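You operate a simulated robot arm through the tools that you are given. There is no shell and no other tool.

You run a simulated robot arm. Do the job below in one go: nothing can be reset, and whatever is moved stays where it is left.

## Task
Try motor one's direction and leave it set to run forward.
Fine: switch one on, start; on REVERSE stop and throw the turn switch; then stop and switch one off. Where these are worked on the way, their far stop is far enough and under half their travel is too little: switch one.

The check looks at the end state, three seconds after you hand in, the way a careful person would. Anything else that was tipped, shoved, dropped, spilled or broken makes it a failure.

## Robot
A 7-joint arm with a fingered hand, fixed in place. Base frame: the origin is on the floor under the middle of its stand, x ahead of it, y to its left, z up; the work surface is at about z = 0.9. Lengths are in m, angles in rad, forces in N, time in s.
It reaches about 1.164 m from its shoulder. Its first joint turns from -2.897 to 2.897 rad. Payload 4.7 kg.
The tool frame sits at the grasp point between the pads (the TCP): z along the fingers, y along the line on which they close. The tips reach 0.036 m beyond it. The gripper opens to 0.12 m; its body begins 0.042 m behind the TCP. The gripper is a hand of 5 fingers: y runs from the thumb to the fingers, the wrist lies at [-0.018, -0.122, -0.21] in the tool frame, and closing takes about 1.5 s.
Orientation is told as [roll, pitch, yaw] about the base's x, y, z axes, in that order, counted from this pose: with the fingers straight down and the wrist toward the robot, the tool's x, y and z point along [0, 1, 0], [1, 0, 0] and [0, 0, -1] of the base frame.

## Interface
- The arm moves only by the tool arm_command. Its argument "rows" is a list of rows, each a list of 6 numbers: the shift along the tool's x, y, z in m, then the turn, a rotation vector about the tool's x, y, z in degrees. In form: [[tx, ty, tz, rx, ry, rz], ...]. A call has 1 to 20 rows; each row shifts and turns the commanded pose from where the row before left it, along the tool's axes as they then stand. "fingers" is the closure, from 0 (fully open) to 1 (shut), set as the call begins (left out, the last holds). A row lasts 0.2 s, in which the tool goes at most 0.05 m and 0.15 rad; a call with a longer step from one row to the next is refused whole, and so is a gripper value outside its range. Where a pose cannot be reached the arm comes as near as it can. A force on the tool above 90 N (or 10 N above the force at the start of the call, whichever is more), or a blocked arm, ends the call early, and 0.2 s more pass. Each finger travels about 0.045 m/s and halts on what it meets, pressing with about 24 N; the grip force reading is that of the motor and also rises with nothing between the fingers. The clock runs only during rows and for 0.2 s after the last one: add rows that do not move to give the fingers time. The reply holds the time, the measured pose of the TCP, the force on the tool along the base axes, the opening and the grip force, in the units named above and with some noise, with the torque about the TCP (base axes, N m) and any sound that the robot's microphone picked up, and new pictures: "pictures" is both (left out), scene, wrist or none.
- Cameras (640 x 400 px; columns grow to the right, rows downward): "scene" is fixed at [0.3987, -0.6505, 1.4723]; the picture's right is [1.00, -0.08, 0.00], its down [-0.03, -0.39, -0.92] and it looks along [0.07, 0.92, -0.39] (base axes); focal length 309 px, centre (320, 200). "wrist" rides on the gripper at [0.073, -0.091, -0.143] in the tool frame; the picture's right is [-0.80, 0.28, -0.53], its down [-0.53, -0.73, 0.42] and it looks along [-0.27, 0.62, 0.74] (tool axes); focal length 234 px, centre (320, 200). There is no depth. A picture from a camera that has moved, and an enlarged one, comes with that camera's place and axes in the base frame and with its lens.
- curl_fingers(index, middle, ring, little, thumb_bend, thumb_turn): sets how far each is bent, from 0 (flat) to 100 (curled in); at 30 the hand is open as for a grip, at 70 the pads meet at the TCP. One left out holds its place. A second passes; each finger stops where it meets its share of the squeeze, and holds until it gets a number again. A gripper value or a shape takes the hand back. It gives what a move gives, with no picture; readings hold the bend of each and the force on index, middle, ring, little, thumb and palm. thumb_turn goes from beside the hand (0) to across from the fingers (100), as for a grip.
- grasp_type(shape): the hand has 5 fingers and takes this shape, open, in about a second: jaw (thumb against the fingers, like two jaws); tri (thumb and two fingers); tip (a fingertip pinch); poke (one finger out to press); point (the index stretched); flat (the hand flat); cup (the hand cupped); fist (a fist). The gripper value then closes the fingers along that shape, each until it touches; the sizes above hold for jaw. It gives what a move gives, with no picture.
- zoom(camera, box): a new picture of the part [left, top, right, bottom] of that camera's present view, enlarged. The clock stands still meanwhile.
- sign_off(): hands the job in; it is judged then, once.

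Nothing tells you positions but the pictures and the camera data. Unless the task says otherwise, let go and move clear before handing in.

The tools are called after ">>>" as a command line: name --pt "numbers of a row" for each row, then --argument value for the rest, lists and objects as JSON in quotes. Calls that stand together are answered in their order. arm_command: Moves the arm, as the interface text tells. Its arguments: {"type":"object","properties":{"rows":{"type":"array","items":{"type":"array","items":{"type":"number"}}},"fingers":{"type":"number"},"pictures":{"type":"string","enum":["both","scene","wrist","none"]}},"required":["rows"]} The other tools are called the same way: grasp_type (shape) gives the hand a shape; curl_fingers (index, middle, ring, little, thumb_bend, thumb_turn) moves the fingers one by one; zoom (camera, box) takes an enlarged picture of a part of a camera's view; sign_off () hands the job in.

At the start:

```text
clock: 0.0
tcp_pos: [0.3847, 0.4782, 1.1806]
tcp_rot: [0.0, 0.0, 0.0]
ft_force: [0.3, -0.4, -0.2]
wrist_torque: [0.0, -0.02, 0.01]
width: 0.1197
finger_force: 0.0
shape: jaw
bend: [30.0, 30.0, 30.0, 30.0, 30.0, 98.0]
finger forces: [0.0, 0.1, 0.0, 0.1, 0.0, 0.0]
```

scene: 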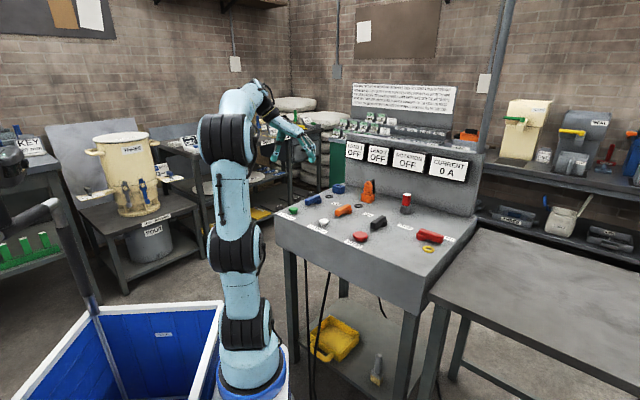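
wrist: 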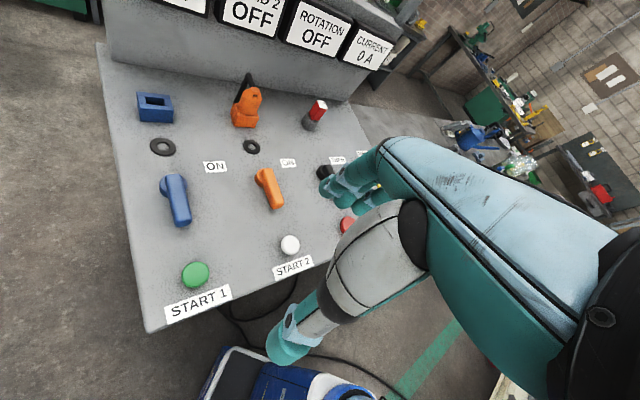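

I see a control bench with switches, buttons, and displays (LOAD 1, LOAD 2, ROTATION, CURRENT). I'll zoom in to read the labels before moving.

>>> zoom --camera "scene" --box '[270, 170, 470, 295]'

>>> zoom --camera "scene" --box '[330, 70, 490, 190]'

>>> zoom --camera "wrist" --box '[100, 60, 400, 340]'

```text
3.20 times, centred on (370, 232) of scene
camera zoom: at [0.3987, -0.6505, 1.4723], right [1.0, -0.08, 0.0], down [-0.03, -0.39, -0.92], along [0.07, 0.92, -0.39], focal length 988 px, centre (160, 96)
```

zoom: 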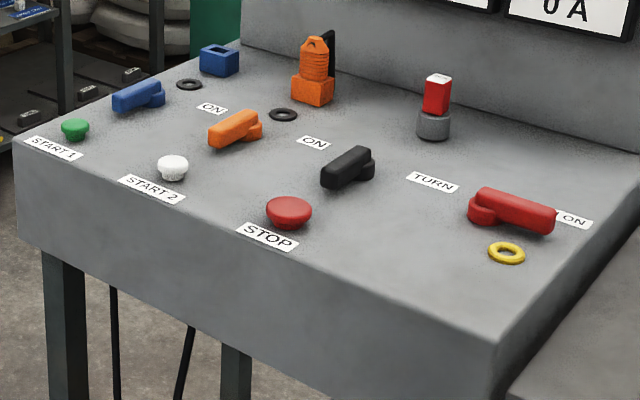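

```text
3.33 times, centred on (410, 130) of scene
camera zoom: at [0.3987, -0.6505, 1.4723], right [1.0, -0.08, 0.0], down [-0.03, -0.39, -0.92], along [0.07, 0.92, -0.39], focal length 1029 px, centre (20, 433)
```

zoom: 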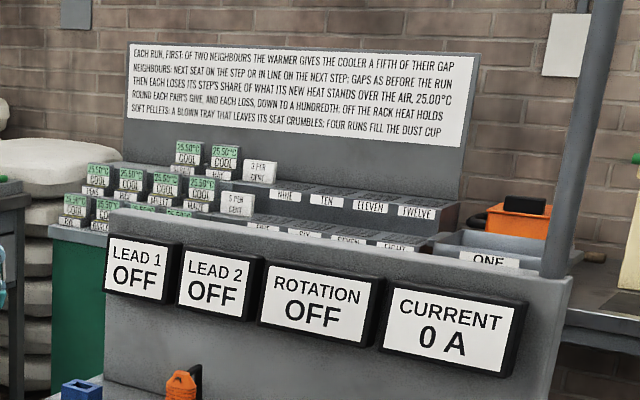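

```text
1.43 times, centred on (250, 200) of wrist
camera zoom: at [0.2941, 0.5521, 1.3257], right [0.28, -0.8, 0.53], down [-0.73, -0.53, -0.42], along [0.62, -0.27, -0.74], focal length 334 px, centre (420, 200)
```

zoom: 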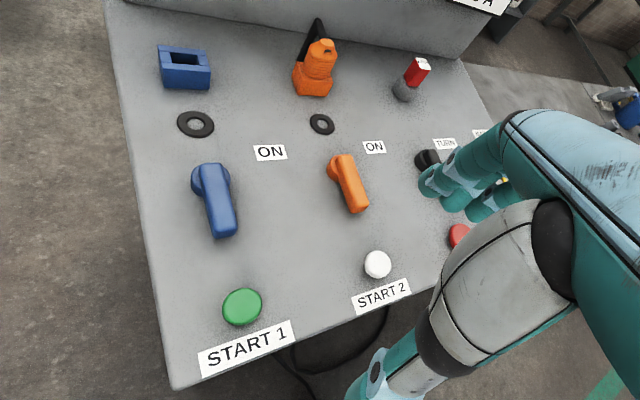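

The panel sits front-left of the robot, turned about 45°: the blue switch (one) is near (0.47, 0.64), START 1 near (0.377, 0.547), and STOP near (0.618, 0.312). I'll shape the hand for poking and turn it to face the panel squarely so I can see better.

>>> grasp_type --shape "poke"

>>> arm_command --pt "0 0 0 0 0 -7.5" --pt "0 0 0 0 0 -7.5" --pt "0 0 0 0 0 -7.5" --pt "0 0 0 0 0 -7.5" --pt "0 0 0 0 0 -7.5" --pt "0 0 0 0 0 -7.5" --pt "0 0 0 0 0 0"

```text
clock: 0.9
tcp_pos: [0.3859, 0.4782, 1.1815]
tcp_rot: [-0.001, 0.002, 0.0]
ft_force: [0.3, 0.4, -0.5]
wrist_torque: [-0.02, -0.02, 0.0]
width: 0.0
finger_force: 0.1
shape: poke
bend: [70.0, 70.0, 99.0, 99.0, 100.0, 100.0]
finger forces: [0.0, 0.0, 0.1, 0.0, 0.1, 0.0]
```

```text
clock: 2.5
tcp_pos: [0.3842, 0.478, 1.1817]
tcp_rot: [0.0, -0.002, 0.786]
ft_force: [0.0, 0.3, -0.2]
wrist_torque: [0.02, -0.01, -0.03]
width: 0.0001
finger_force: 0.0
shape: poke
bend: [70.0, 70.0, 99.0, 99.0, 100.0, 100.0]
finger forces: [0.1, 0.0, 0.0, 0.1, 0.1, 0.1]
camera wrist: at [0.2699, 0.4659, 1.3261], right [0.77, -0.37, 0.53], down [-0.14, -0.89, -0.42], along [0.63, 0.25, -0.74], focal length 234 px, centre (320, 200)
```

scene: 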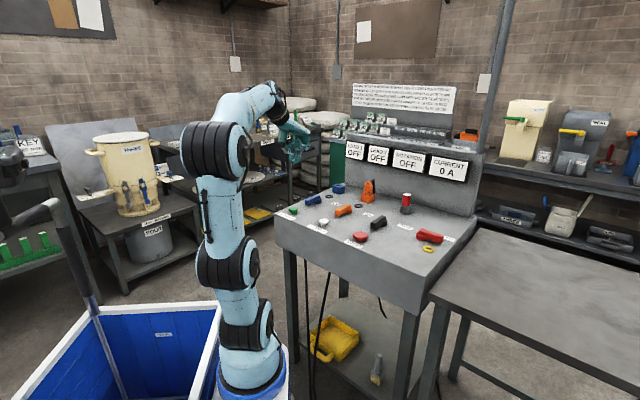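
wrist: 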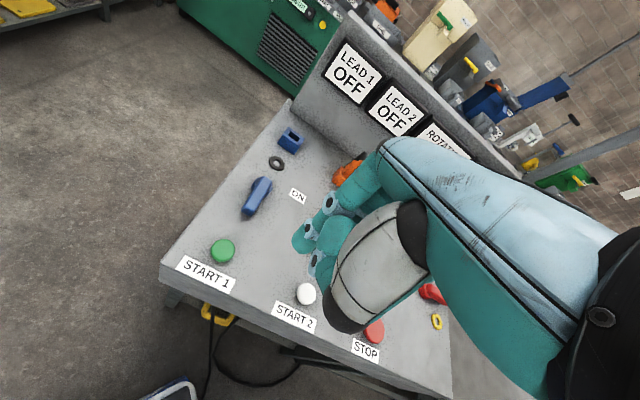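

The hand now faces the panel in the poke shape, and the displays read LEAD 1 OFF and LEAD 2 OFF. I'll zoom in on the fingers to see which ones stick out, and on the switches.

>>> zoom --camera "wrist" --box '[270, 120, 450, 300]'

>>> zoom --camera "scene" --box '[250, 90, 350, 180]'

>>> zoom --camera "scene" --box '[350, 175, 460, 260]'

```text
2.22 times, centred on (360, 210) of wrist
camera zoom: at [0.2699, 0.4659, 1.3261], right [0.77, -0.37, 0.53], down [-0.14, -0.89, -0.42], along [0.63, 0.25, -0.74], focal length 520 px, centre (231, 178)
```

zoom: 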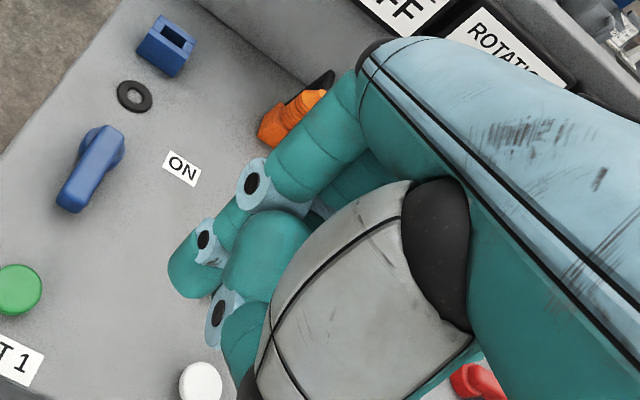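

```text
4.44 times, centred on (300, 135) of scene
camera zoom: at [0.3987, -0.6505, 1.4723], right [1.0, -0.08, 0.0], down [-0.03, -0.39, -0.92], along [0.07, 0.92, -0.39], focal length 1372 px, centre (409, 489)
```

zoom: 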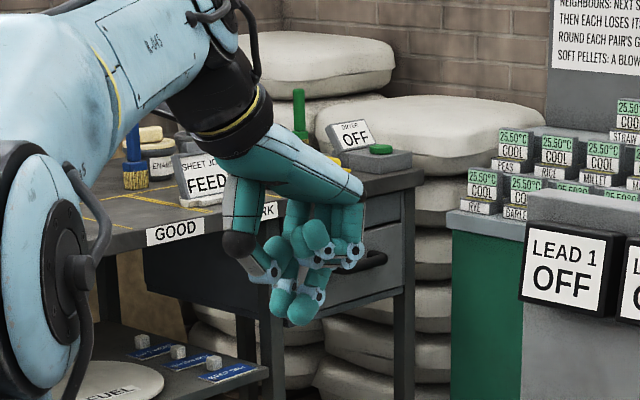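

```text
4.71 times, centred on (405, 218) of scene
camera zoom: at [0.3987, -0.6505, 1.4723], right [1.0, -0.08, 0.0], down [-0.03, -0.39, -0.92], along [0.07, 0.92, -0.39], focal length 1453 px, centre (-80, 118)
```

zoom: 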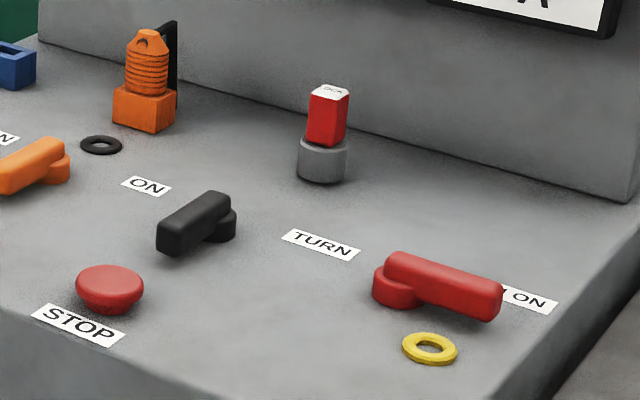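

The index and middle fingers stick out together around the TCP, with the tips a few cm below it. The red main lever already points to ON; blue, orange and black all point to the front. I'll hover to the left of the blue lever, above it.

>>> arm_command --pt "0.018 0.023 0.02 0 0 0" --pt "0.018 0.023 0.025 0 0 0" --pt "0.018 0.023 0.025 0 0 0" --pt "0.018 0.023 0.025 0 0 0" --pt "0.018 0.022 0.025 0 0 0" --pt "0.018 0.022 0.025 0 0 0" --pt "0 0 0 0 0 0"

```text
clock: 4.1
tcp_pos: [0.4022, 0.6488, 1.0372]
tcp_rot: [0.001, 0.0, 0.786]
ft_force: [0.3, 0.3, 0.1]
wrist_torque: [0.01, -0.02, 0.0]
width: 0.0
finger_force: 0.1
shape: poke
bend: [70.0, 70.0, 99.0, 99.0, 100.0, 100.0]
finger forces: [0.0, 0.0, 0.0, 0.1, 0.1, 0.1]
camera wrist: at [0.2874, 0.6366, 1.1807], right [0.77, -0.37, 0.53], down [-0.14, -0.89, -0.42], along [0.63, 0.25, -0.74], focal length 234 px, centre (320, 200)
```

scene: 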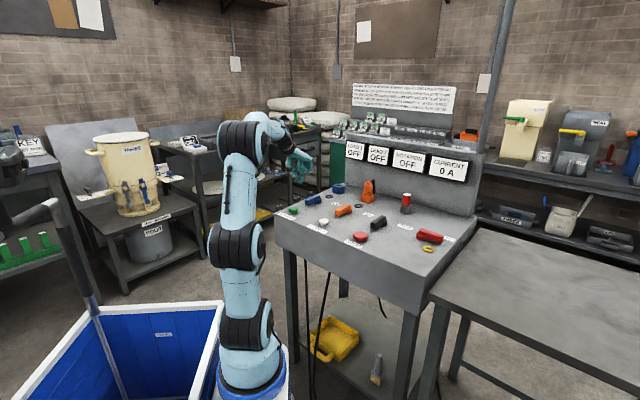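
wrist: 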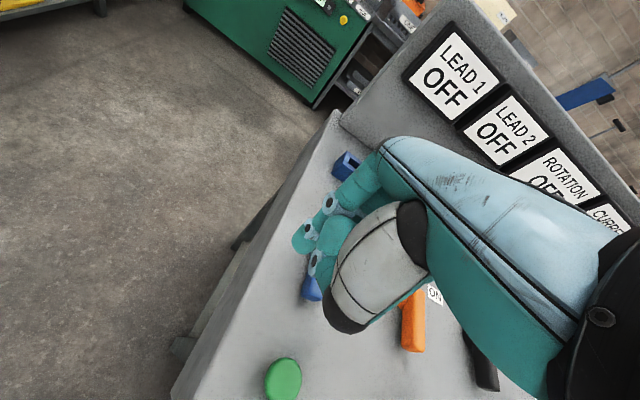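

>>> zoom --camera "scene" --box '[270, 135, 370, 225]'

>>> zoom --camera "wrist" --box '[240, 130, 460, 350]'

```text
4.44 times, centred on (320, 180) of scene
camera zoom: at [0.3987, -0.6505, 1.4723], right [1.0, -0.08, 0.0], down [-0.03, -0.39, -0.92], along [0.07, 0.92, -0.39], focal length 1372 px, centre (320, 289)
```

zoom: 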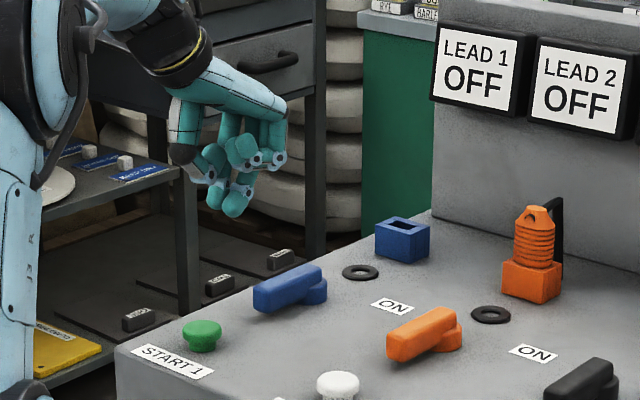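

```text
1.82 times, centred on (350, 240) of wrist
camera zoom: at [0.2874, 0.6366, 1.1807], right [0.77, -0.37, 0.53], down [-0.14, -0.89, -0.42], along [0.63, 0.25, -0.74], focal length 426 px, centre (266, 127)
```

zoom: 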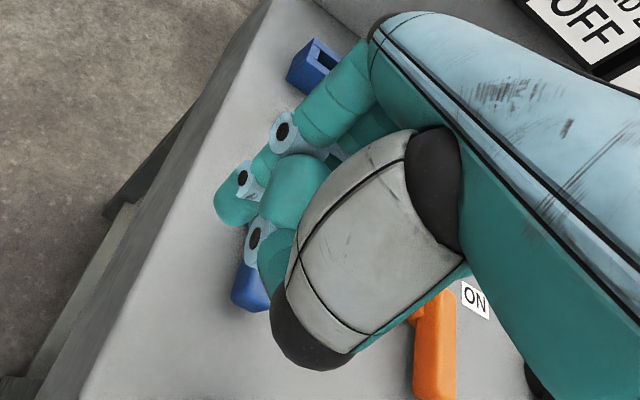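

The fingertips sit about 0.032 m below the TCP, to the left of the blue lever. I'll come down beside it to lever height.

>>> arm_command --pt "0 0 0.02 0 0 0" --pt "0 0 0.02 0 0 0" --pt "0 0 0.02 0 0 0" --pt "0 0 0.018 0 0 0" --pt "0 0 0.015 0 0 0" --pt "0 0 0 0 0 0"

>>> zoom --camera "scene" --box '[270, 150, 370, 240]'

```text
clock: 5.5
tcp_pos: [0.4037, 0.6505, 0.9436]
tcp_rot: [-0.001, 0.0, 0.784]
ft_force: [-0.3, 1.4, -0.6]
wrist_torque: [-0.01, 0.03, -0.03]
width: 0.0
finger_force: 0.1
shape: poke
bend: [70.0, 70.0, 99.0, 99.0, 100.0, 100.0]
finger forces: [0.0, 0.1, 0.1, 0.1, 0.0, 0.0]
camera wrist: at [0.2889, 0.6384, 1.087], right [0.77, -0.37, 0.53], down [-0.14, -0.89, -0.42], along [0.63, 0.25, -0.74], focal length 234 px, centre (320, 200)
```

scene: 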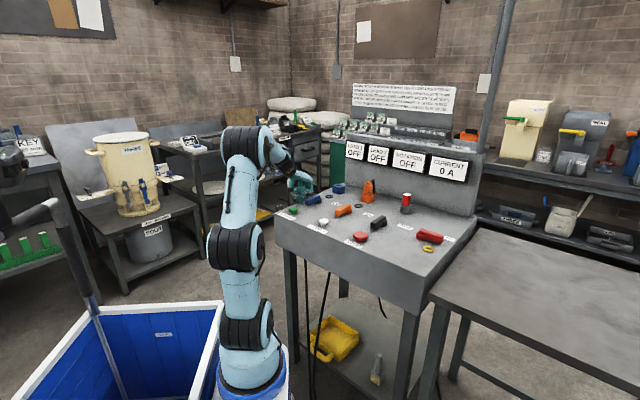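
wrist: 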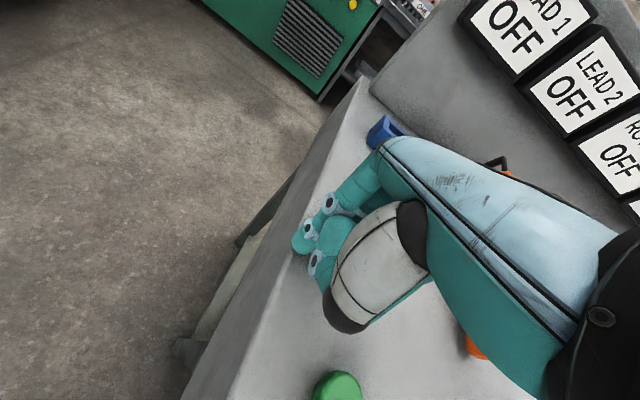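

```text
4.44 times, centred on (320, 195) of scene
camera zoom: at [0.3987, -0.6505, 1.4723], right [1.0, -0.08, 0.0], down [-0.03, -0.39, -0.92], along [0.07, 0.92, -0.39], focal length 1372 px, centre (320, 222)
```

zoom: 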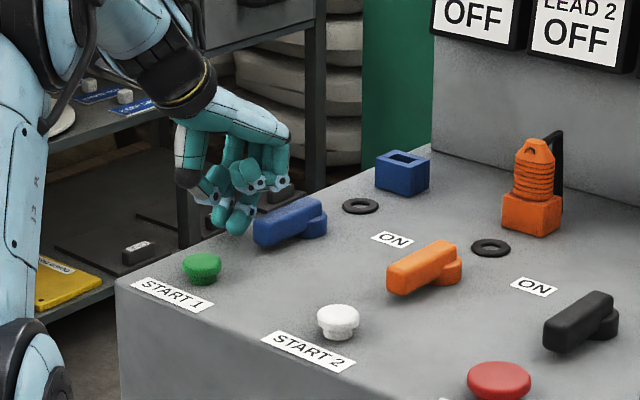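

The fingers are at the blue lever's left side at bar height. Next I'll sweep it counter-clockwise toward ON, in stages.

>>> arm_command --pt "-0.011 0.003 0 0 0 0" --pt "-0.011 0.002 0 0 0 0" --pt "-0.0107 -0.003 0 0 0 0" --pt "-0.0107 -0.003 0 0 0 0" --pt "-0.0107 -0.003 0 0 0 0" --pt "0 0 0 0 0 0" --pictures "scene"

>>> zoom --camera "scene" --box '[270, 150, 370, 240]'

```text
clock: 6.9
tcp_pos: [0.4414, 0.6095, 0.9432]
tcp_rot: [0.0, 0.001, 0.784]
ft_force: [0.0, 0.3, 0.1]
wrist_torque: [0.02, 0.02, 0.0]
width: 0.0003
finger_force: 0.0
shape: poke
bend: [70.0, 70.0, 99.0, 99.0, 100.0, 100.0]
finger forces: [0.0, 0.3, 0.0, 0.0, 0.1, 0.0]
```

scene: 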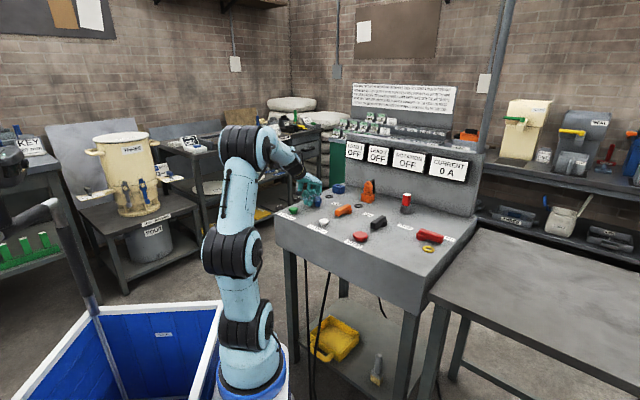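

```text
4.44 times, centred on (320, 195) of scene
camera zoom: at [0.3987, -0.6505, 1.4723], right [1.0, -0.08, 0.0], down [-0.03, -0.39, -0.92], along [0.07, 0.92, -0.39], focal length 1372 px, centre (320, 222)
```

zoom: 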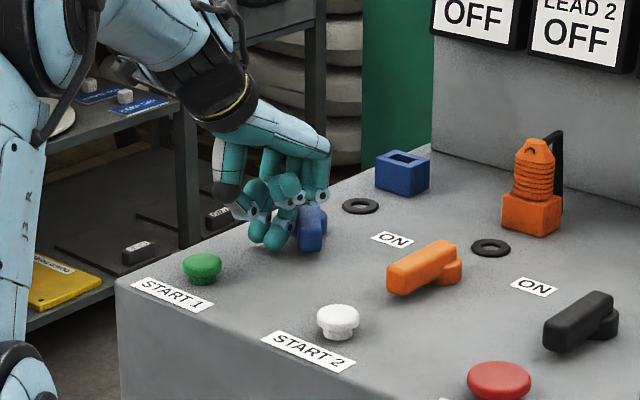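

The blue lever is turning easily, about 30–40° so far. I'll carry on along the arc to the far stop.

>>> arm_command --pt "-0.0106 0.0028 0 0 0 0" --pt "-0.0106 0.0028 0 0 0 0" --pt "-0.0106 0.0028 0 0 0 0" --pt "-0.0079 0.0077 0 0 0 0" --pt "-0.0079 0.0077 0 0 0 0" --pt "-0.0079 0.0077 0 0 0 0" --pt "0 0 0 0 0 0" --pictures "scene"

>>> zoom --camera "scene" --box '[270, 150, 370, 240]'

```text
clock: 8.5
tcp_pos: [0.5001, 0.5932, 0.9459]
tcp_rot: [0.0, -0.002, 0.785]
ft_force: [-7.5, -2.8, 6.5]
wrist_torque: [0.02, -0.05, 0.03]
width: 0.0002
finger_force: 0.1
shape: poke
bend: [70.0, 70.0, 99.0, 99.0, 100.0, 100.0]
finger forces: [0.0, 9.0, 0.1, 0.0, 0.0, 0.0]
```

scene: 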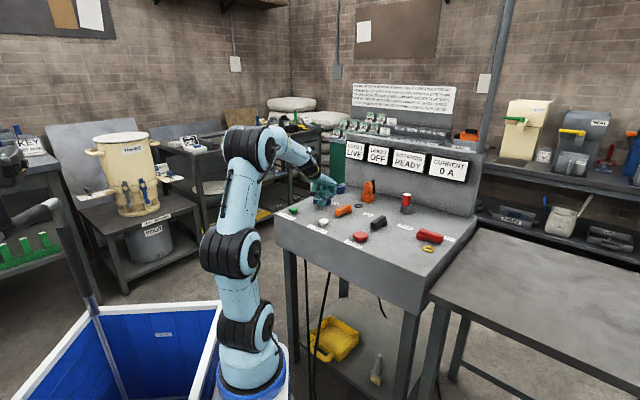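

```text
4.44 times, centred on (320, 195) of scene
camera zoom: at [0.3987, -0.6505, 1.4723], right [1.0, -0.08, 0.0], down [-0.03, -0.39, -0.92], along [0.07, 0.92, -0.39], focal length 1372 px, centre (320, 222)
```

zoom: 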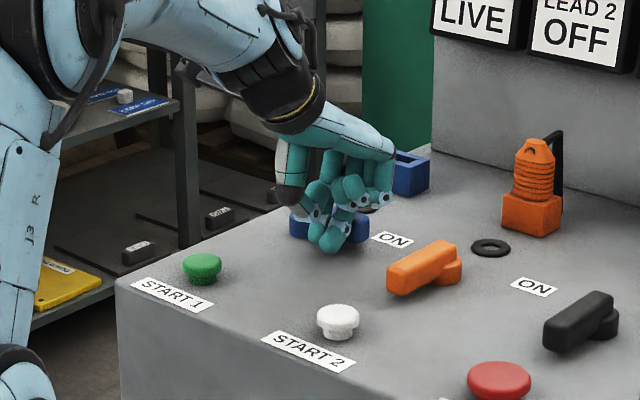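

LEAD 1 now reads LIVE and ROTATION reads READY. I'll nudge a little further to make sure the lever is on its far stop.

>>> arm_command --pt "0 0.004 0 0 0 0" --pt "0 0.004 0 0 0 0" --pt "0 0 0 0 0 0" --pictures "scene"

>>> zoom --camera "scene" --box '[280, 170, 360, 230]'

```text
clock: 9.3
tcp_pos: [0.5058, 0.5968, 0.9443]
tcp_rot: [-0.002, 0.0, 0.787]
ft_force: [-14.1, -7.5, 10.1]
wrist_torque: [-0.03, -0.1, -0.09]
width: 0.0
finger_force: 0.0
shape: poke
bend: [70.0, 70.0, 99.0, 99.0, 100.0, 100.0]
finger forces: [0.3, 17.2, 0.0, 0.0, 0.0, 0.1]
```

scene: 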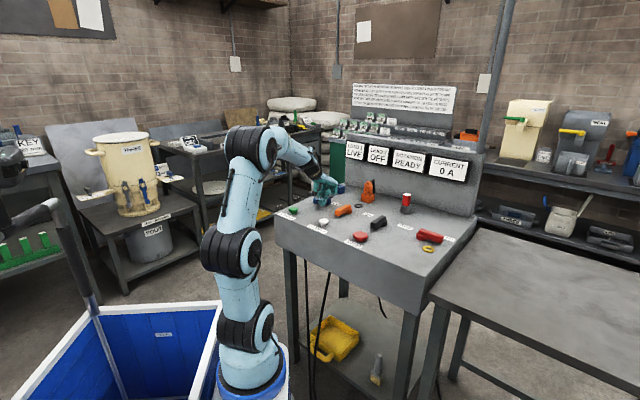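

```text
6.67 times, centred on (320, 200) of scene
camera zoom: at [0.3987, -0.6505, 1.4723], right [1.0, -0.08, 0.0], down [-0.03, -0.39, -0.92], along [0.07, 0.92, -0.39], focal length 2058 px, centre (320, 200)
```

zoom: 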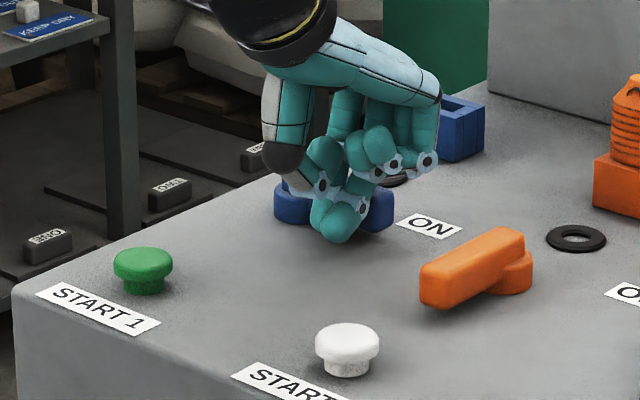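

The force rises as if against a stop. I'll back off, lift, and hover over the green START 1 button, which also uncovers the blue lever for a look.

>>> arm_command --pt "0 -0.012 0 0 0 0" --pt "0 -0.018 0 0 0 0" --pt "0 0 -0.03 0 0 0" --pt "0 0 -0.03 0 0 0" --pt "0.018 -0.032 0 0 0 0" --pt "0.019 -0.032 0 0 0 0" --pt "0.019 -0.033 0 0 0 0" --pt "0 0 0 0 0 0"

>>> zoom --camera "scene" --box '[260, 150, 380, 240]'

>>> zoom --camera "scene" --box '[330, 130, 480, 190]'

```text
clock: 11.1
tcp_pos: [0.3774, 0.5483, 1.0023]
tcp_rot: [0.0, -0.001, 0.786]
ft_force: [-0.7, -0.6, -1.0]
wrist_torque: [-0.01, 0.02, 0.0]
width: 0.0
finger_force: 0.0
shape: poke
bend: [70.0, 70.0, 99.0, 99.0, 100.0, 100.0]
finger forces: [0.0, 0.0, 0.0, 0.0, 0.0, 0.0]
camera wrist: at [0.2627, 0.5367, 1.1457], right [0.77, -0.37, 0.53], down [-0.14, -0.89, -0.42], along [0.63, 0.25, -0.74], focal length 234 px, centre (320, 200)
```

scene: 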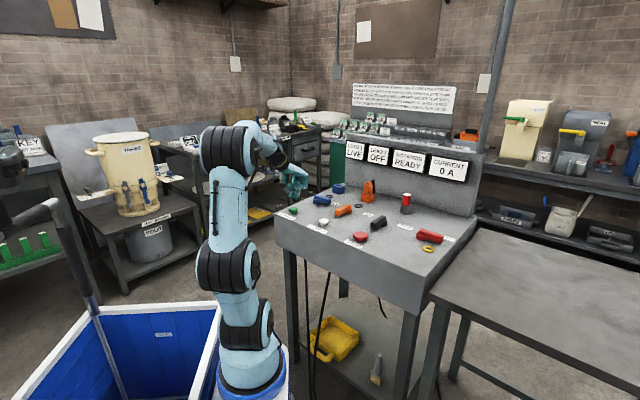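
wrist: 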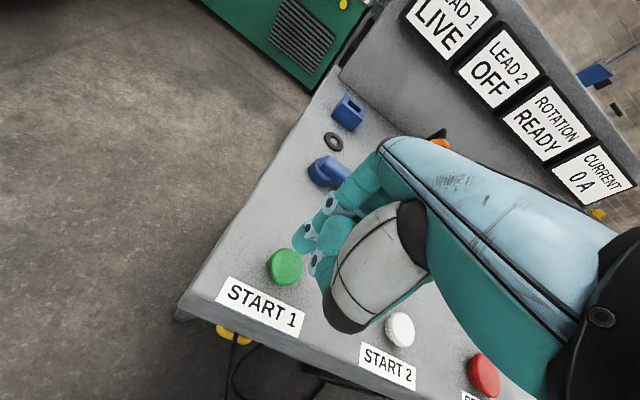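

```text
4.44 times, centred on (320, 195) of scene
camera zoom: at [0.3987, -0.6505, 1.4723], right [1.0, -0.08, 0.0], down [-0.03, -0.39, -0.92], along [0.07, 0.92, -0.39], focal length 1372 px, centre (320, 222)
```

zoom: 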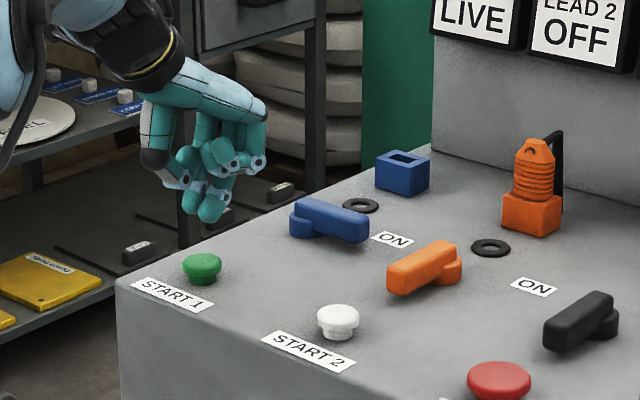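

```text
4.27 times, centred on (405, 160) of scene
camera zoom: at [0.3987, -0.6505, 1.4723], right [1.0, -0.08, 0.0], down [-0.03, -0.39, -0.92], along [0.07, 0.92, -0.39], focal length 1317 px, centre (-43, 371)
```

zoom: 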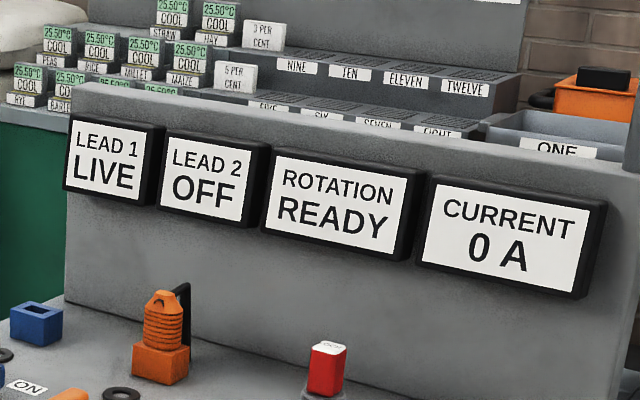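

The blue lever now points the same way as the red one at ON. The fingertips are over START 1, so I'll press down gently.

>>> arm_command --pt "0.001 -0.001 0.015 0 0 0" --pt "0 0 0.015 0 0 0" --pt "0 0 0.01 0 0 0" --pt "0 0 0.005 0 0 0" --pt "0 0 0.004 0 0 0" --pt "0 0 0.004 0 0 0" --pt "0 0 0 0 0 0"

>>> zoom --camera "scene" --box '[270, 130, 480, 250]'

```text
clock: 12.7
tcp_pos: [0.3754, 0.5481, 0.9524]
tcp_rot: [0.001, -0.002, 0.786]
ft_force: [4.0, 1.1, 13.2]
wrist_torque: [-0.15, -0.23, 0.07]
width: 0.0
finger_force: 0.1
shape: poke
bend: [70.0, 70.0, 99.0, 99.0, 100.0, 100.0]
finger forces: [0.1, 12.2, 0.0, 0.0, 0.1, 0.1]
camera wrist: at [0.2607, 0.5354, 1.0959], right [0.77, -0.37, 0.52], down [-0.14, -0.89, -0.43], along [0.63, 0.25, -0.74], focal length 234 px, centre (320, 200)
```

scene: 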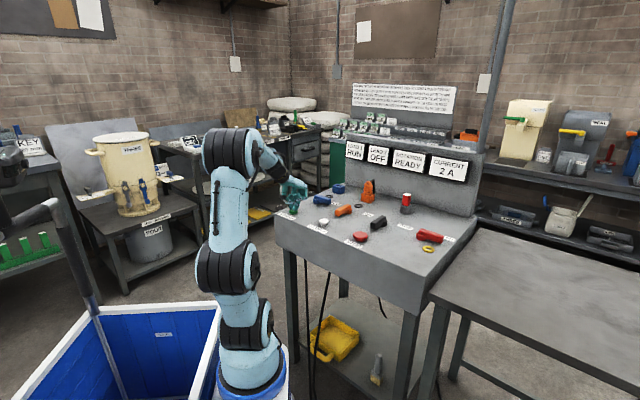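
wrist: 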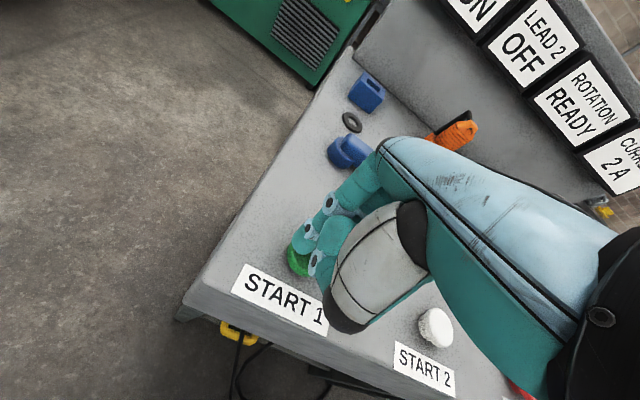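

```text
3.05 times, centred on (375, 190) of scene
camera zoom: at [0.3987, -0.6505, 1.4723], right [1.0, -0.08, 0.0], down [-0.03, -0.39, -0.92], along [0.07, 0.92, -0.39], focal length 941 px, centre (152, 230)
```

zoom: 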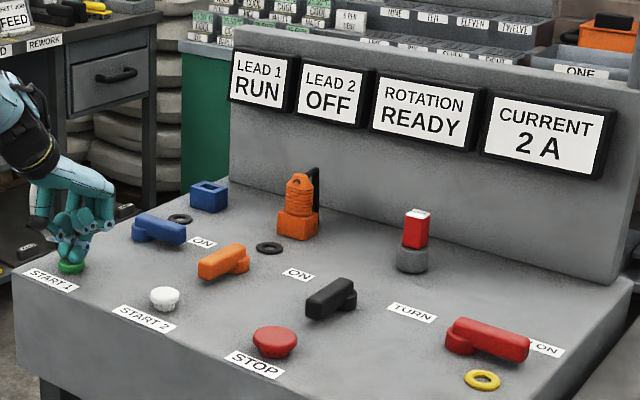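

LEAD 1 is in RUN at 2 A, but rotation still shows READY. I'll release the button, lift clear, and wait for the rotation display.

>>> arm_command --pt "0 0 -0.02 0 0 0" --pt "0 0 -0.03 0 0 0" --pt "0 0 -0.03 0 0 0" --pt "0 0 0 0 0 0" --pt "0 0 0 0 0 0" --pt "0 0 0 0 0 0" --pictures "scene"

>>> zoom --camera "scene" --box '[270, 130, 480, 250]'

```text
clock: 14.1
tcp_pos: [0.3763, 0.5488, 1.0298]
tcp_rot: [0.0, 0.001, 0.785]
ft_force: [-0.6, -0.1, -0.8]
wrist_torque: [0.02, 0.0, -0.03]
width: 0.0
finger_force: 0.1
shape: poke
bend: [70.0, 70.0, 99.0, 99.0, 100.0, 100.0]
finger forces: [0.0, 0.1, 0.0, 0.0, 0.0, 0.1]
```

scene: 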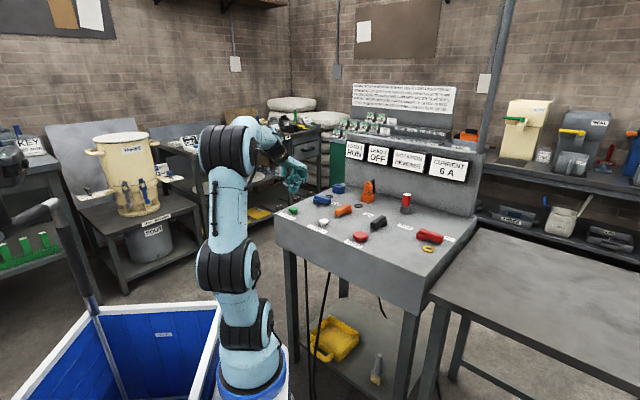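

```text
3.05 times, centred on (375, 190) of scene
camera zoom: at [0.3987, -0.6505, 1.4723], right [1.0, -0.08, 0.0], down [-0.03, -0.39, -0.92], along [0.07, 0.92, -0.39], focal length 941 px, centre (152, 230)
```

zoom: 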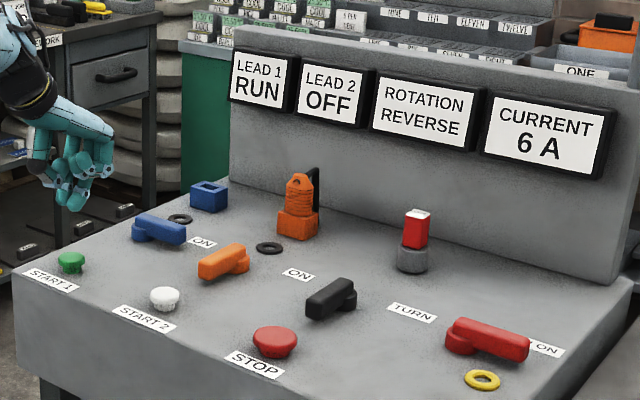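

Motor one runs REVERSE at 6 A, so it needs STOP and then the TURN switch. I'll move over the red STOP button at about (0.616, 0.312).

>>> arm_command --pt "-0.042 0 0 0 0 0" --pt "-0.042 0 0 0 0 0" --pt "-0.042 0 0 0 0 0" --pt "-0.042 0 0 0 0 0" --pt "-0.042 0 0 0 0 0" --pt "-0.042 0 0 0 0 0" --pt "-0.042 0.001 0 0 0 0" --pt "-0.042 0.001 0 0 0 0" --pt "0 0 0 0 0 0"

>>> zoom --camera "scene" --box '[310, 170, 430, 260]'

>>> zoom --camera "wrist" --box '[220, 150, 400, 300]'

```text
clock: 16.1
tcp_pos: [0.6165, 0.3108, 1.0311]
tcp_rot: [-0.001, 0.0, 0.786]
ft_force: [0.0, -1.3, 0.6]
wrist_torque: [0.0, 0.02, 0.01]
width: 0.0
finger_force: 0.1
shape: poke
bend: [70.0, 70.0, 99.0, 99.0, 100.0, 100.0]
finger forces: [0.1, 0.0, 0.0, 0.0, 0.0, 0.1]
camera wrist: at [0.5016, 0.2987, 1.1756], right [0.77, -0.37, 0.53], down [-0.14, -0.89, -0.42], along [0.63, 0.25, -0.74], focal length 234 px, centre (320, 200)
```

scene: 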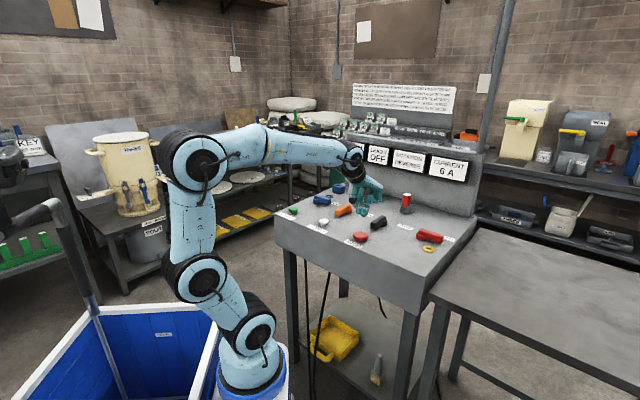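
wrist: 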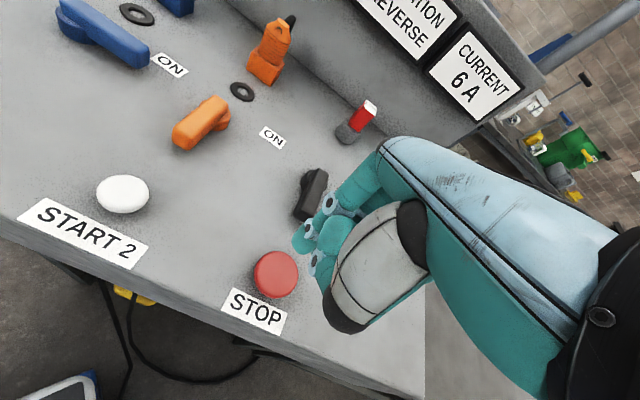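

```text
4.44 times, centred on (370, 215) of scene
camera zoom: at [0.3987, -0.6505, 1.4723], right [1.0, -0.08, 0.0], down [-0.03, -0.39, -0.92], along [0.07, 0.92, -0.39], focal length 1372 px, centre (98, 133)
```

zoom: 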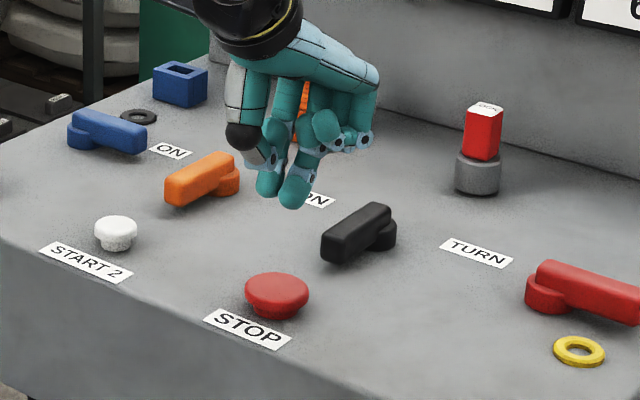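

```text
2.67 times, centred on (310, 225) of wrist
camera zoom: at [0.5016, 0.2987, 1.1756], right [0.77, -0.37, 0.53], down [-0.14, -0.89, -0.42], along [0.63, 0.25, -0.74], focal length 624 px, centre (347, 133)
```

zoom: 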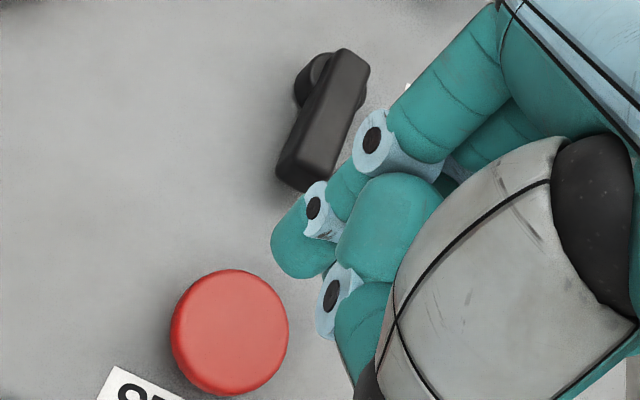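

I'm over STOP, a few mm off centre. I'll correct that and press.

>>> arm_command --pt "0.002 -0.003 0.02 0 0 0" --pt "0 0 0.02 0 0 0" --pt "0 0 0.018 0 0 0" --pt "0 0 0.006 0 0 0" --pt "0 0 0.005 0 0 0" --pt "0 0 0.005 0 0 0" --pt "0 0 0.004 0 0 0" --pt "0 0 0 0 0 0" --pictures "scene"

>>> zoom --camera "scene" --box '[270, 130, 480, 250]'

```text
clock: 17.9
tcp_pos: [0.6118, 0.3112, 0.953]
tcp_rot: [-0.001, 0.001, 0.787]
ft_force: [-1.1, 1.9, 4.1]
wrist_torque: [-0.01, 0.0, -0.01]
width: 0.0
finger_force: 0.1
shape: poke
bend: [70.0, 70.0, 99.0, 99.0, 100.0, 100.0]
finger forces: [0.1, 3.7, 0.0, 0.0, 0.1, 0.0]
```

scene: 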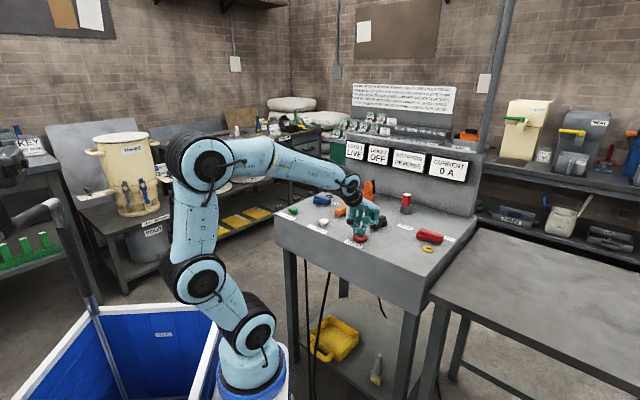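

```text
3.05 times, centred on (375, 190) of scene
camera zoom: at [0.3987, -0.6505, 1.4723], right [1.0, -0.08, 0.0], down [-0.03, -0.39, -0.92], along [0.07, 0.92, -0.39], focal length 941 px, centre (152, 230)
```

zoom: 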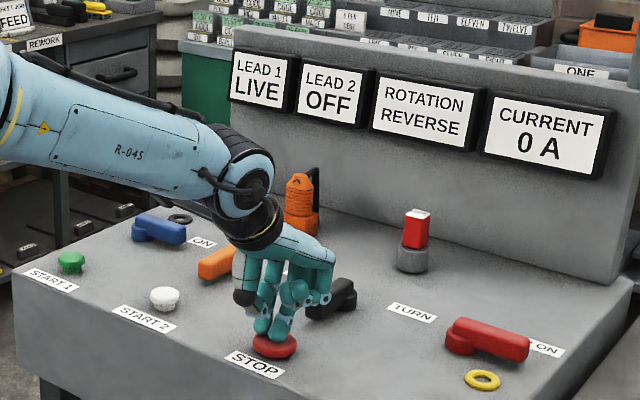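

STOP took effect: 0 A, LEAD 1 back to LIVE, with the rotation still coasting down. I'll lift off, move to the left side of the black TURN lever, and wait for READY.

>>> arm_command --pt "0 0 -0.03 0 0 0" --pt "0 0 -0.03 0 0 0" --pt "0 0 -0.02 0 0 0" --pt "0.018 0.031 0 0 0 0" --pt "0.018 0.031 0 0 0 0" --pt "0.017 0.031 0 0 0 0" --pt "0 0 0 0 0 0" --pt "0 0 0 0 0 0"

>>> zoom --camera "scene" --box '[270, 130, 480, 250]'

```text
clock: 19.7
tcp_pos: [0.6411, 0.4152, 1.032]
tcp_rot: [0.0, 0.002, 0.786]
ft_force: [-0.4, -0.3, -0.2]
wrist_torque: [-0.02, 0.0, -0.01]
width: 0.0
finger_force: 0.1
shape: poke
bend: [70.0, 70.0, 99.0, 99.0, 100.0, 100.0]
finger forces: [0.0, 0.0, 0.1, 0.1, 0.0, 0.1]
camera wrist: at [0.5246, 0.4024, 1.1766], right [0.77, -0.37, 0.53], down [-0.14, -0.89, -0.42], along [0.63, 0.25, -0.74], focal length 234 px, centre (320, 200)
```

scene: 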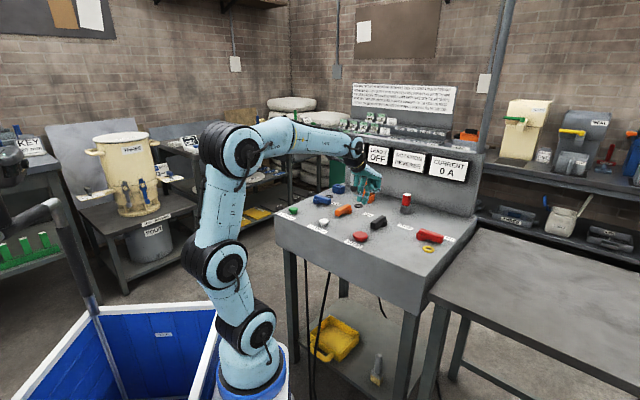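
wrist: 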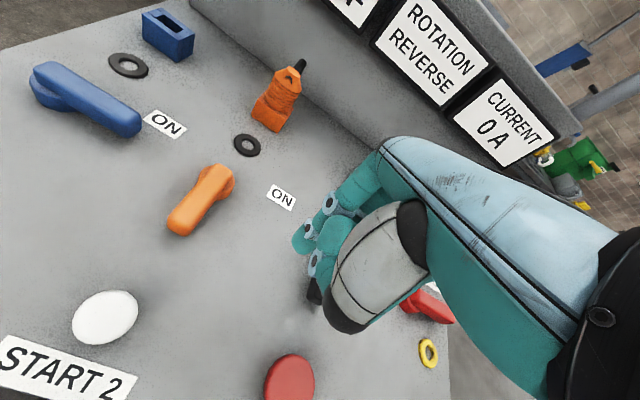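

```text
3.05 times, centred on (375, 190) of scene
camera zoom: at [0.3987, -0.6505, 1.4723], right [1.0, -0.08, 0.0], down [-0.03, -0.39, -0.92], along [0.07, 0.92, -0.39], focal length 941 px, centre (152, 230)
```

zoom: 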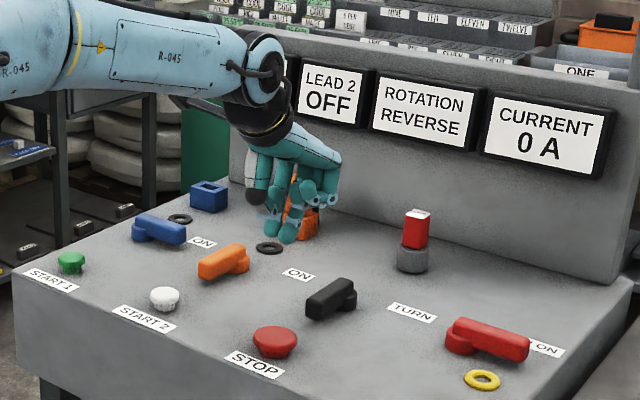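

Current is 0 A, but the rotation display still reads REVERSE. I'll wait to see whether it's coasting or just holding the last result.

>>> arm_command --pt "0 0 0 0 0 0" --pt "0 0 0 0 0 0" --pt "0 0 0 0 0 0" --pt "0 0 0 0 0 0" --pt "0 0 0 0 0 0" --pt "0 0 0 0 0 0" --pt "0 0 0 0 0 0" --pt "0 0 0 0 0 0" --pt "0 0 0 0 0 0" --pt "0 0 0 0 0 0" --pt "0 0 0 0 0 0" --pt "0 0 0 0 0 0" --pt "0 0 0 0 0 0" --pt "0 0 0 0 0 0" --pt "0 0 0 0 0 0" --pictures "scene"

>>> zoom --camera "scene" --box '[330, 130, 480, 250]'

```text
clock: 22.9
tcp_pos: [0.6393, 0.4154, 1.0317]
tcp_rot: [0.001, 0.001, 0.784]
ft_force: [-0.9, -0.1, -0.7]
wrist_torque: [0.01, 0.0, 0.0]
width: 0.0004
finger_force: 0.1
shape: poke
bend: [70.0, 70.0, 99.0, 99.0, 100.0, 100.0]
finger forces: [0.0, 0.1, 0.1, 0.1, 0.0, 0.0]
```

scene: 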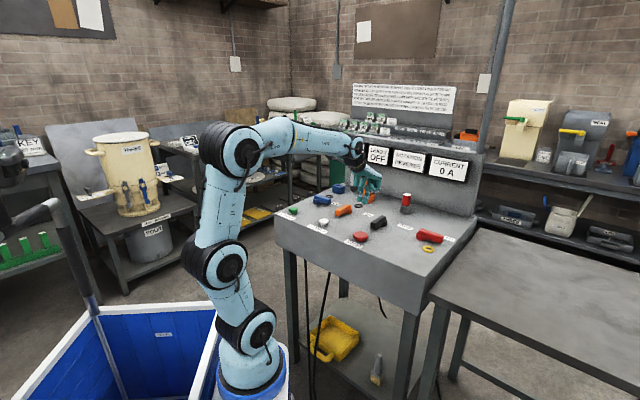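

```text
3.33 times, centred on (405, 190) of scene
camera zoom: at [0.3987, -0.6505, 1.4723], right [1.0, -0.08, 0.0], down [-0.03, -0.39, -0.92], along [0.07, 0.92, -0.39], focal length 1029 px, centre (37, 233)
```

zoom: 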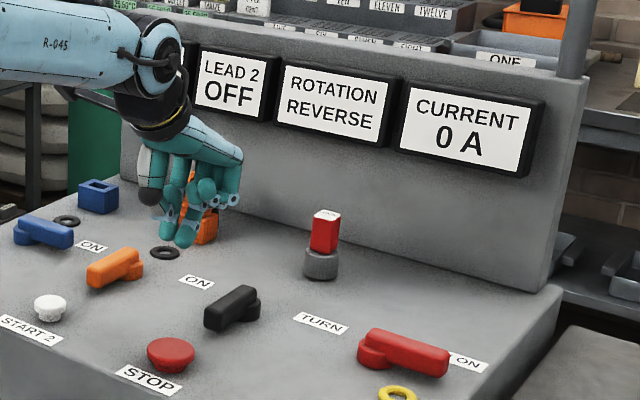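

The display just holds the last direction; the motor is stopped at 0 A. I'll lower the fingers to the left of the black TURN lever.

>>> arm_command --pt "0 0 0.02 0 0 0" --pt "0 0 0.02 0 0 0" --pt "0 0 0.02 0 0 0" --pt "0 0 0.018 0 0 0" --pt "0 0 0.01 0 0 0" --pt "0 0 0 0 0 0" --pictures "scene"

>>> zoom --camera "scene" --box '[320, 170, 440, 260]'

```text
clock: 24.3
tcp_pos: [0.6399, 0.4144, 0.9447]
tcp_rot: [0.0, -0.001, 0.786]
ft_force: [-0.5, -0.4, 0.4]
wrist_torque: [0.0, 0.03, 0.01]
width: 0.0
finger_force: 0.1
shape: poke
bend: [70.0, 70.0, 99.0, 99.0, 100.0, 100.0]
finger forces: [0.0, 0.1, 0.1, 0.0, 0.1, 0.0]
```

scene: 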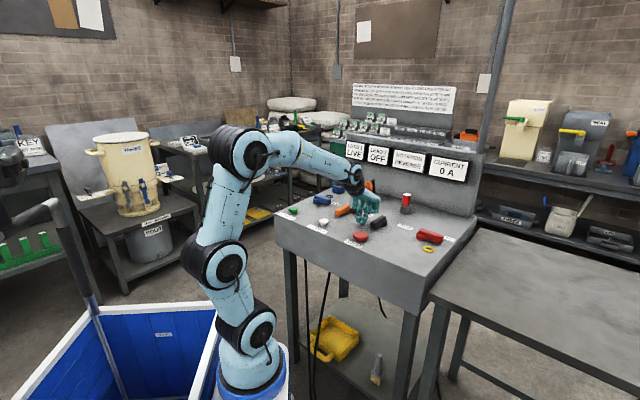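

```text
4.44 times, centred on (380, 215) of scene
camera zoom: at [0.3987, -0.6505, 1.4723], right [1.0, -0.08, 0.0], down [-0.03, -0.39, -0.92], along [0.07, 0.92, -0.39], focal length 1372 px, centre (53, 133)
```

zoom: 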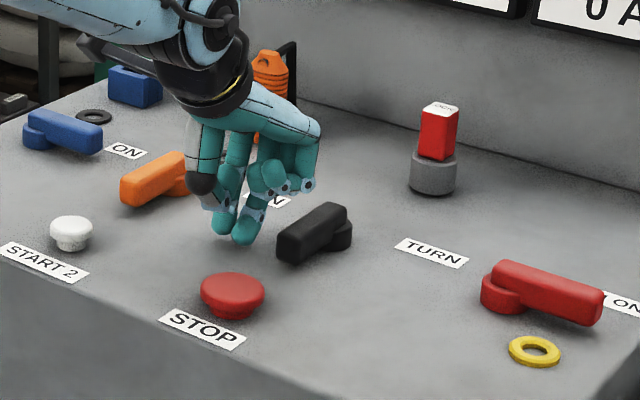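

I'm set up the same way as on the blue lever, so I'll sweep the TURN lever across to its other side.

>>> arm_command --pt "-0.011 0.003 0 0 0 0" --pt "-0.011 0.002 0 0 0 0" --pt "-0.0107 -0.003 0 0 0 0" --pt "-0.0107 -0.003 0 0 0 0" --pt "-0.0107 -0.003 0 0 0 0" --pt "0 0 0 0 0 0" --pictures "scene"

>>> zoom --camera "scene" --box '[320, 170, 440, 260]'

```text
clock: 25.7
tcp_pos: [0.6758, 0.3742, 0.9436]
tcp_rot: [-0.001, 0.0, 0.785]
ft_force: [0.0, 0.1, 0.0]
wrist_torque: [-0.03, 0.01, -0.01]
width: 0.0
finger_force: 0.1
shape: poke
bend: [70.0, 70.0, 99.0, 99.0, 100.0, 100.0]
finger forces: [0.0, 0.4, 0.1, 0.0, 0.1, 0.1]
```

scene: 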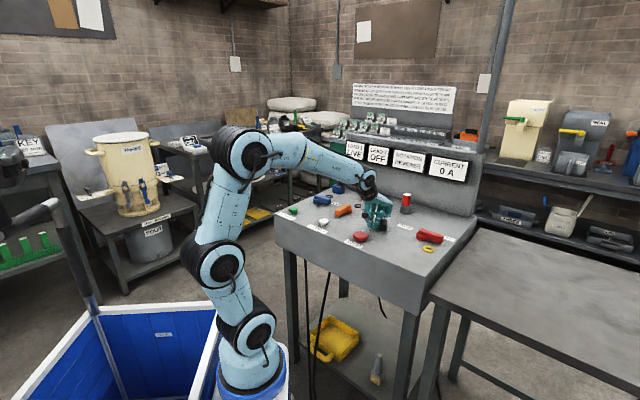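

```text
4.44 times, centred on (380, 215) of scene
camera zoom: at [0.3987, -0.6505, 1.4723], right [1.0, -0.08, 0.0], down [-0.03, -0.39, -0.92], along [0.07, 0.92, -0.39], focal length 1372 px, centre (53, 133)
```

zoom: 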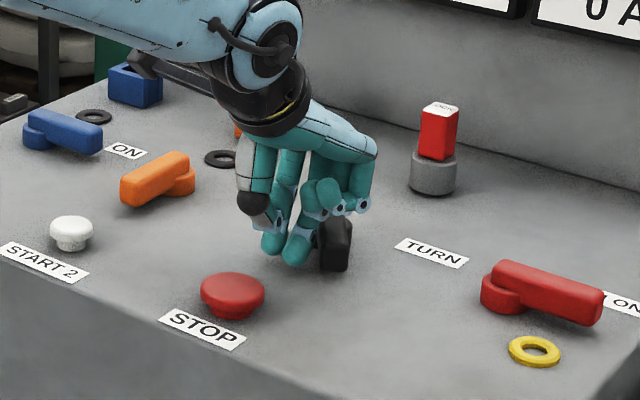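

The TURN lever is following the fingers. I'll finish the arc and push firmly onto the far stop.

>>> arm_command --pt "-0.0106 0.0028 0 0 0 0" --pt "-0.0106 0.0028 0 0 0 0" --pt "-0.0106 0.0028 0 0 0 0" --pt "-0.0079 0.0077 0 0 0 0" --pt "-0.0079 0.0077 0 0 0 0" --pt "-0.0079 0.0077 0 0 0 0" --pt "0 0.004 0 0 0 0" --pt "0 0.004 0 0 0 0" --pt "0 0 0 0 0 0" --pictures "scene"

>>> zoom --camera "scene" --box '[320, 170, 440, 260]'

```text
clock: 27.7
tcp_pos: [0.7418, 0.3606, 0.9454]
tcp_rot: [-0.001, 0.001, 0.786]
ft_force: [-9.6, -10.3, 6.7]
wrist_torque: [-0.06, -0.04, -0.15]
width: 0.0
finger_force: 0.1
shape: poke
bend: [70.0, 70.0, 99.0, 99.0, 100.0, 100.0]
finger forces: [0.0, 15.0, 0.0, 0.0, 0.1, 0.0]
```

scene: 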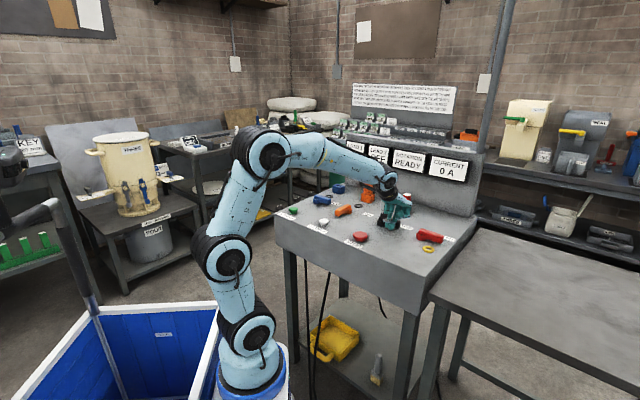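

```text
4.44 times, centred on (380, 215) of scene
camera zoom: at [0.3987, -0.6505, 1.4723], right [1.0, -0.08, 0.0], down [-0.03, -0.39, -0.92], along [0.07, 0.92, -0.39], focal length 1372 px, centre (53, 133)
```

zoom: 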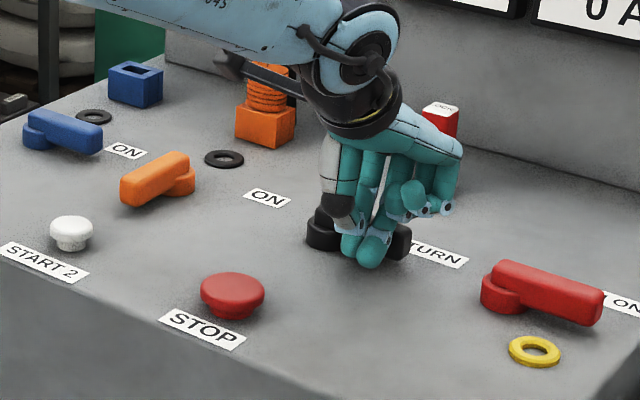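

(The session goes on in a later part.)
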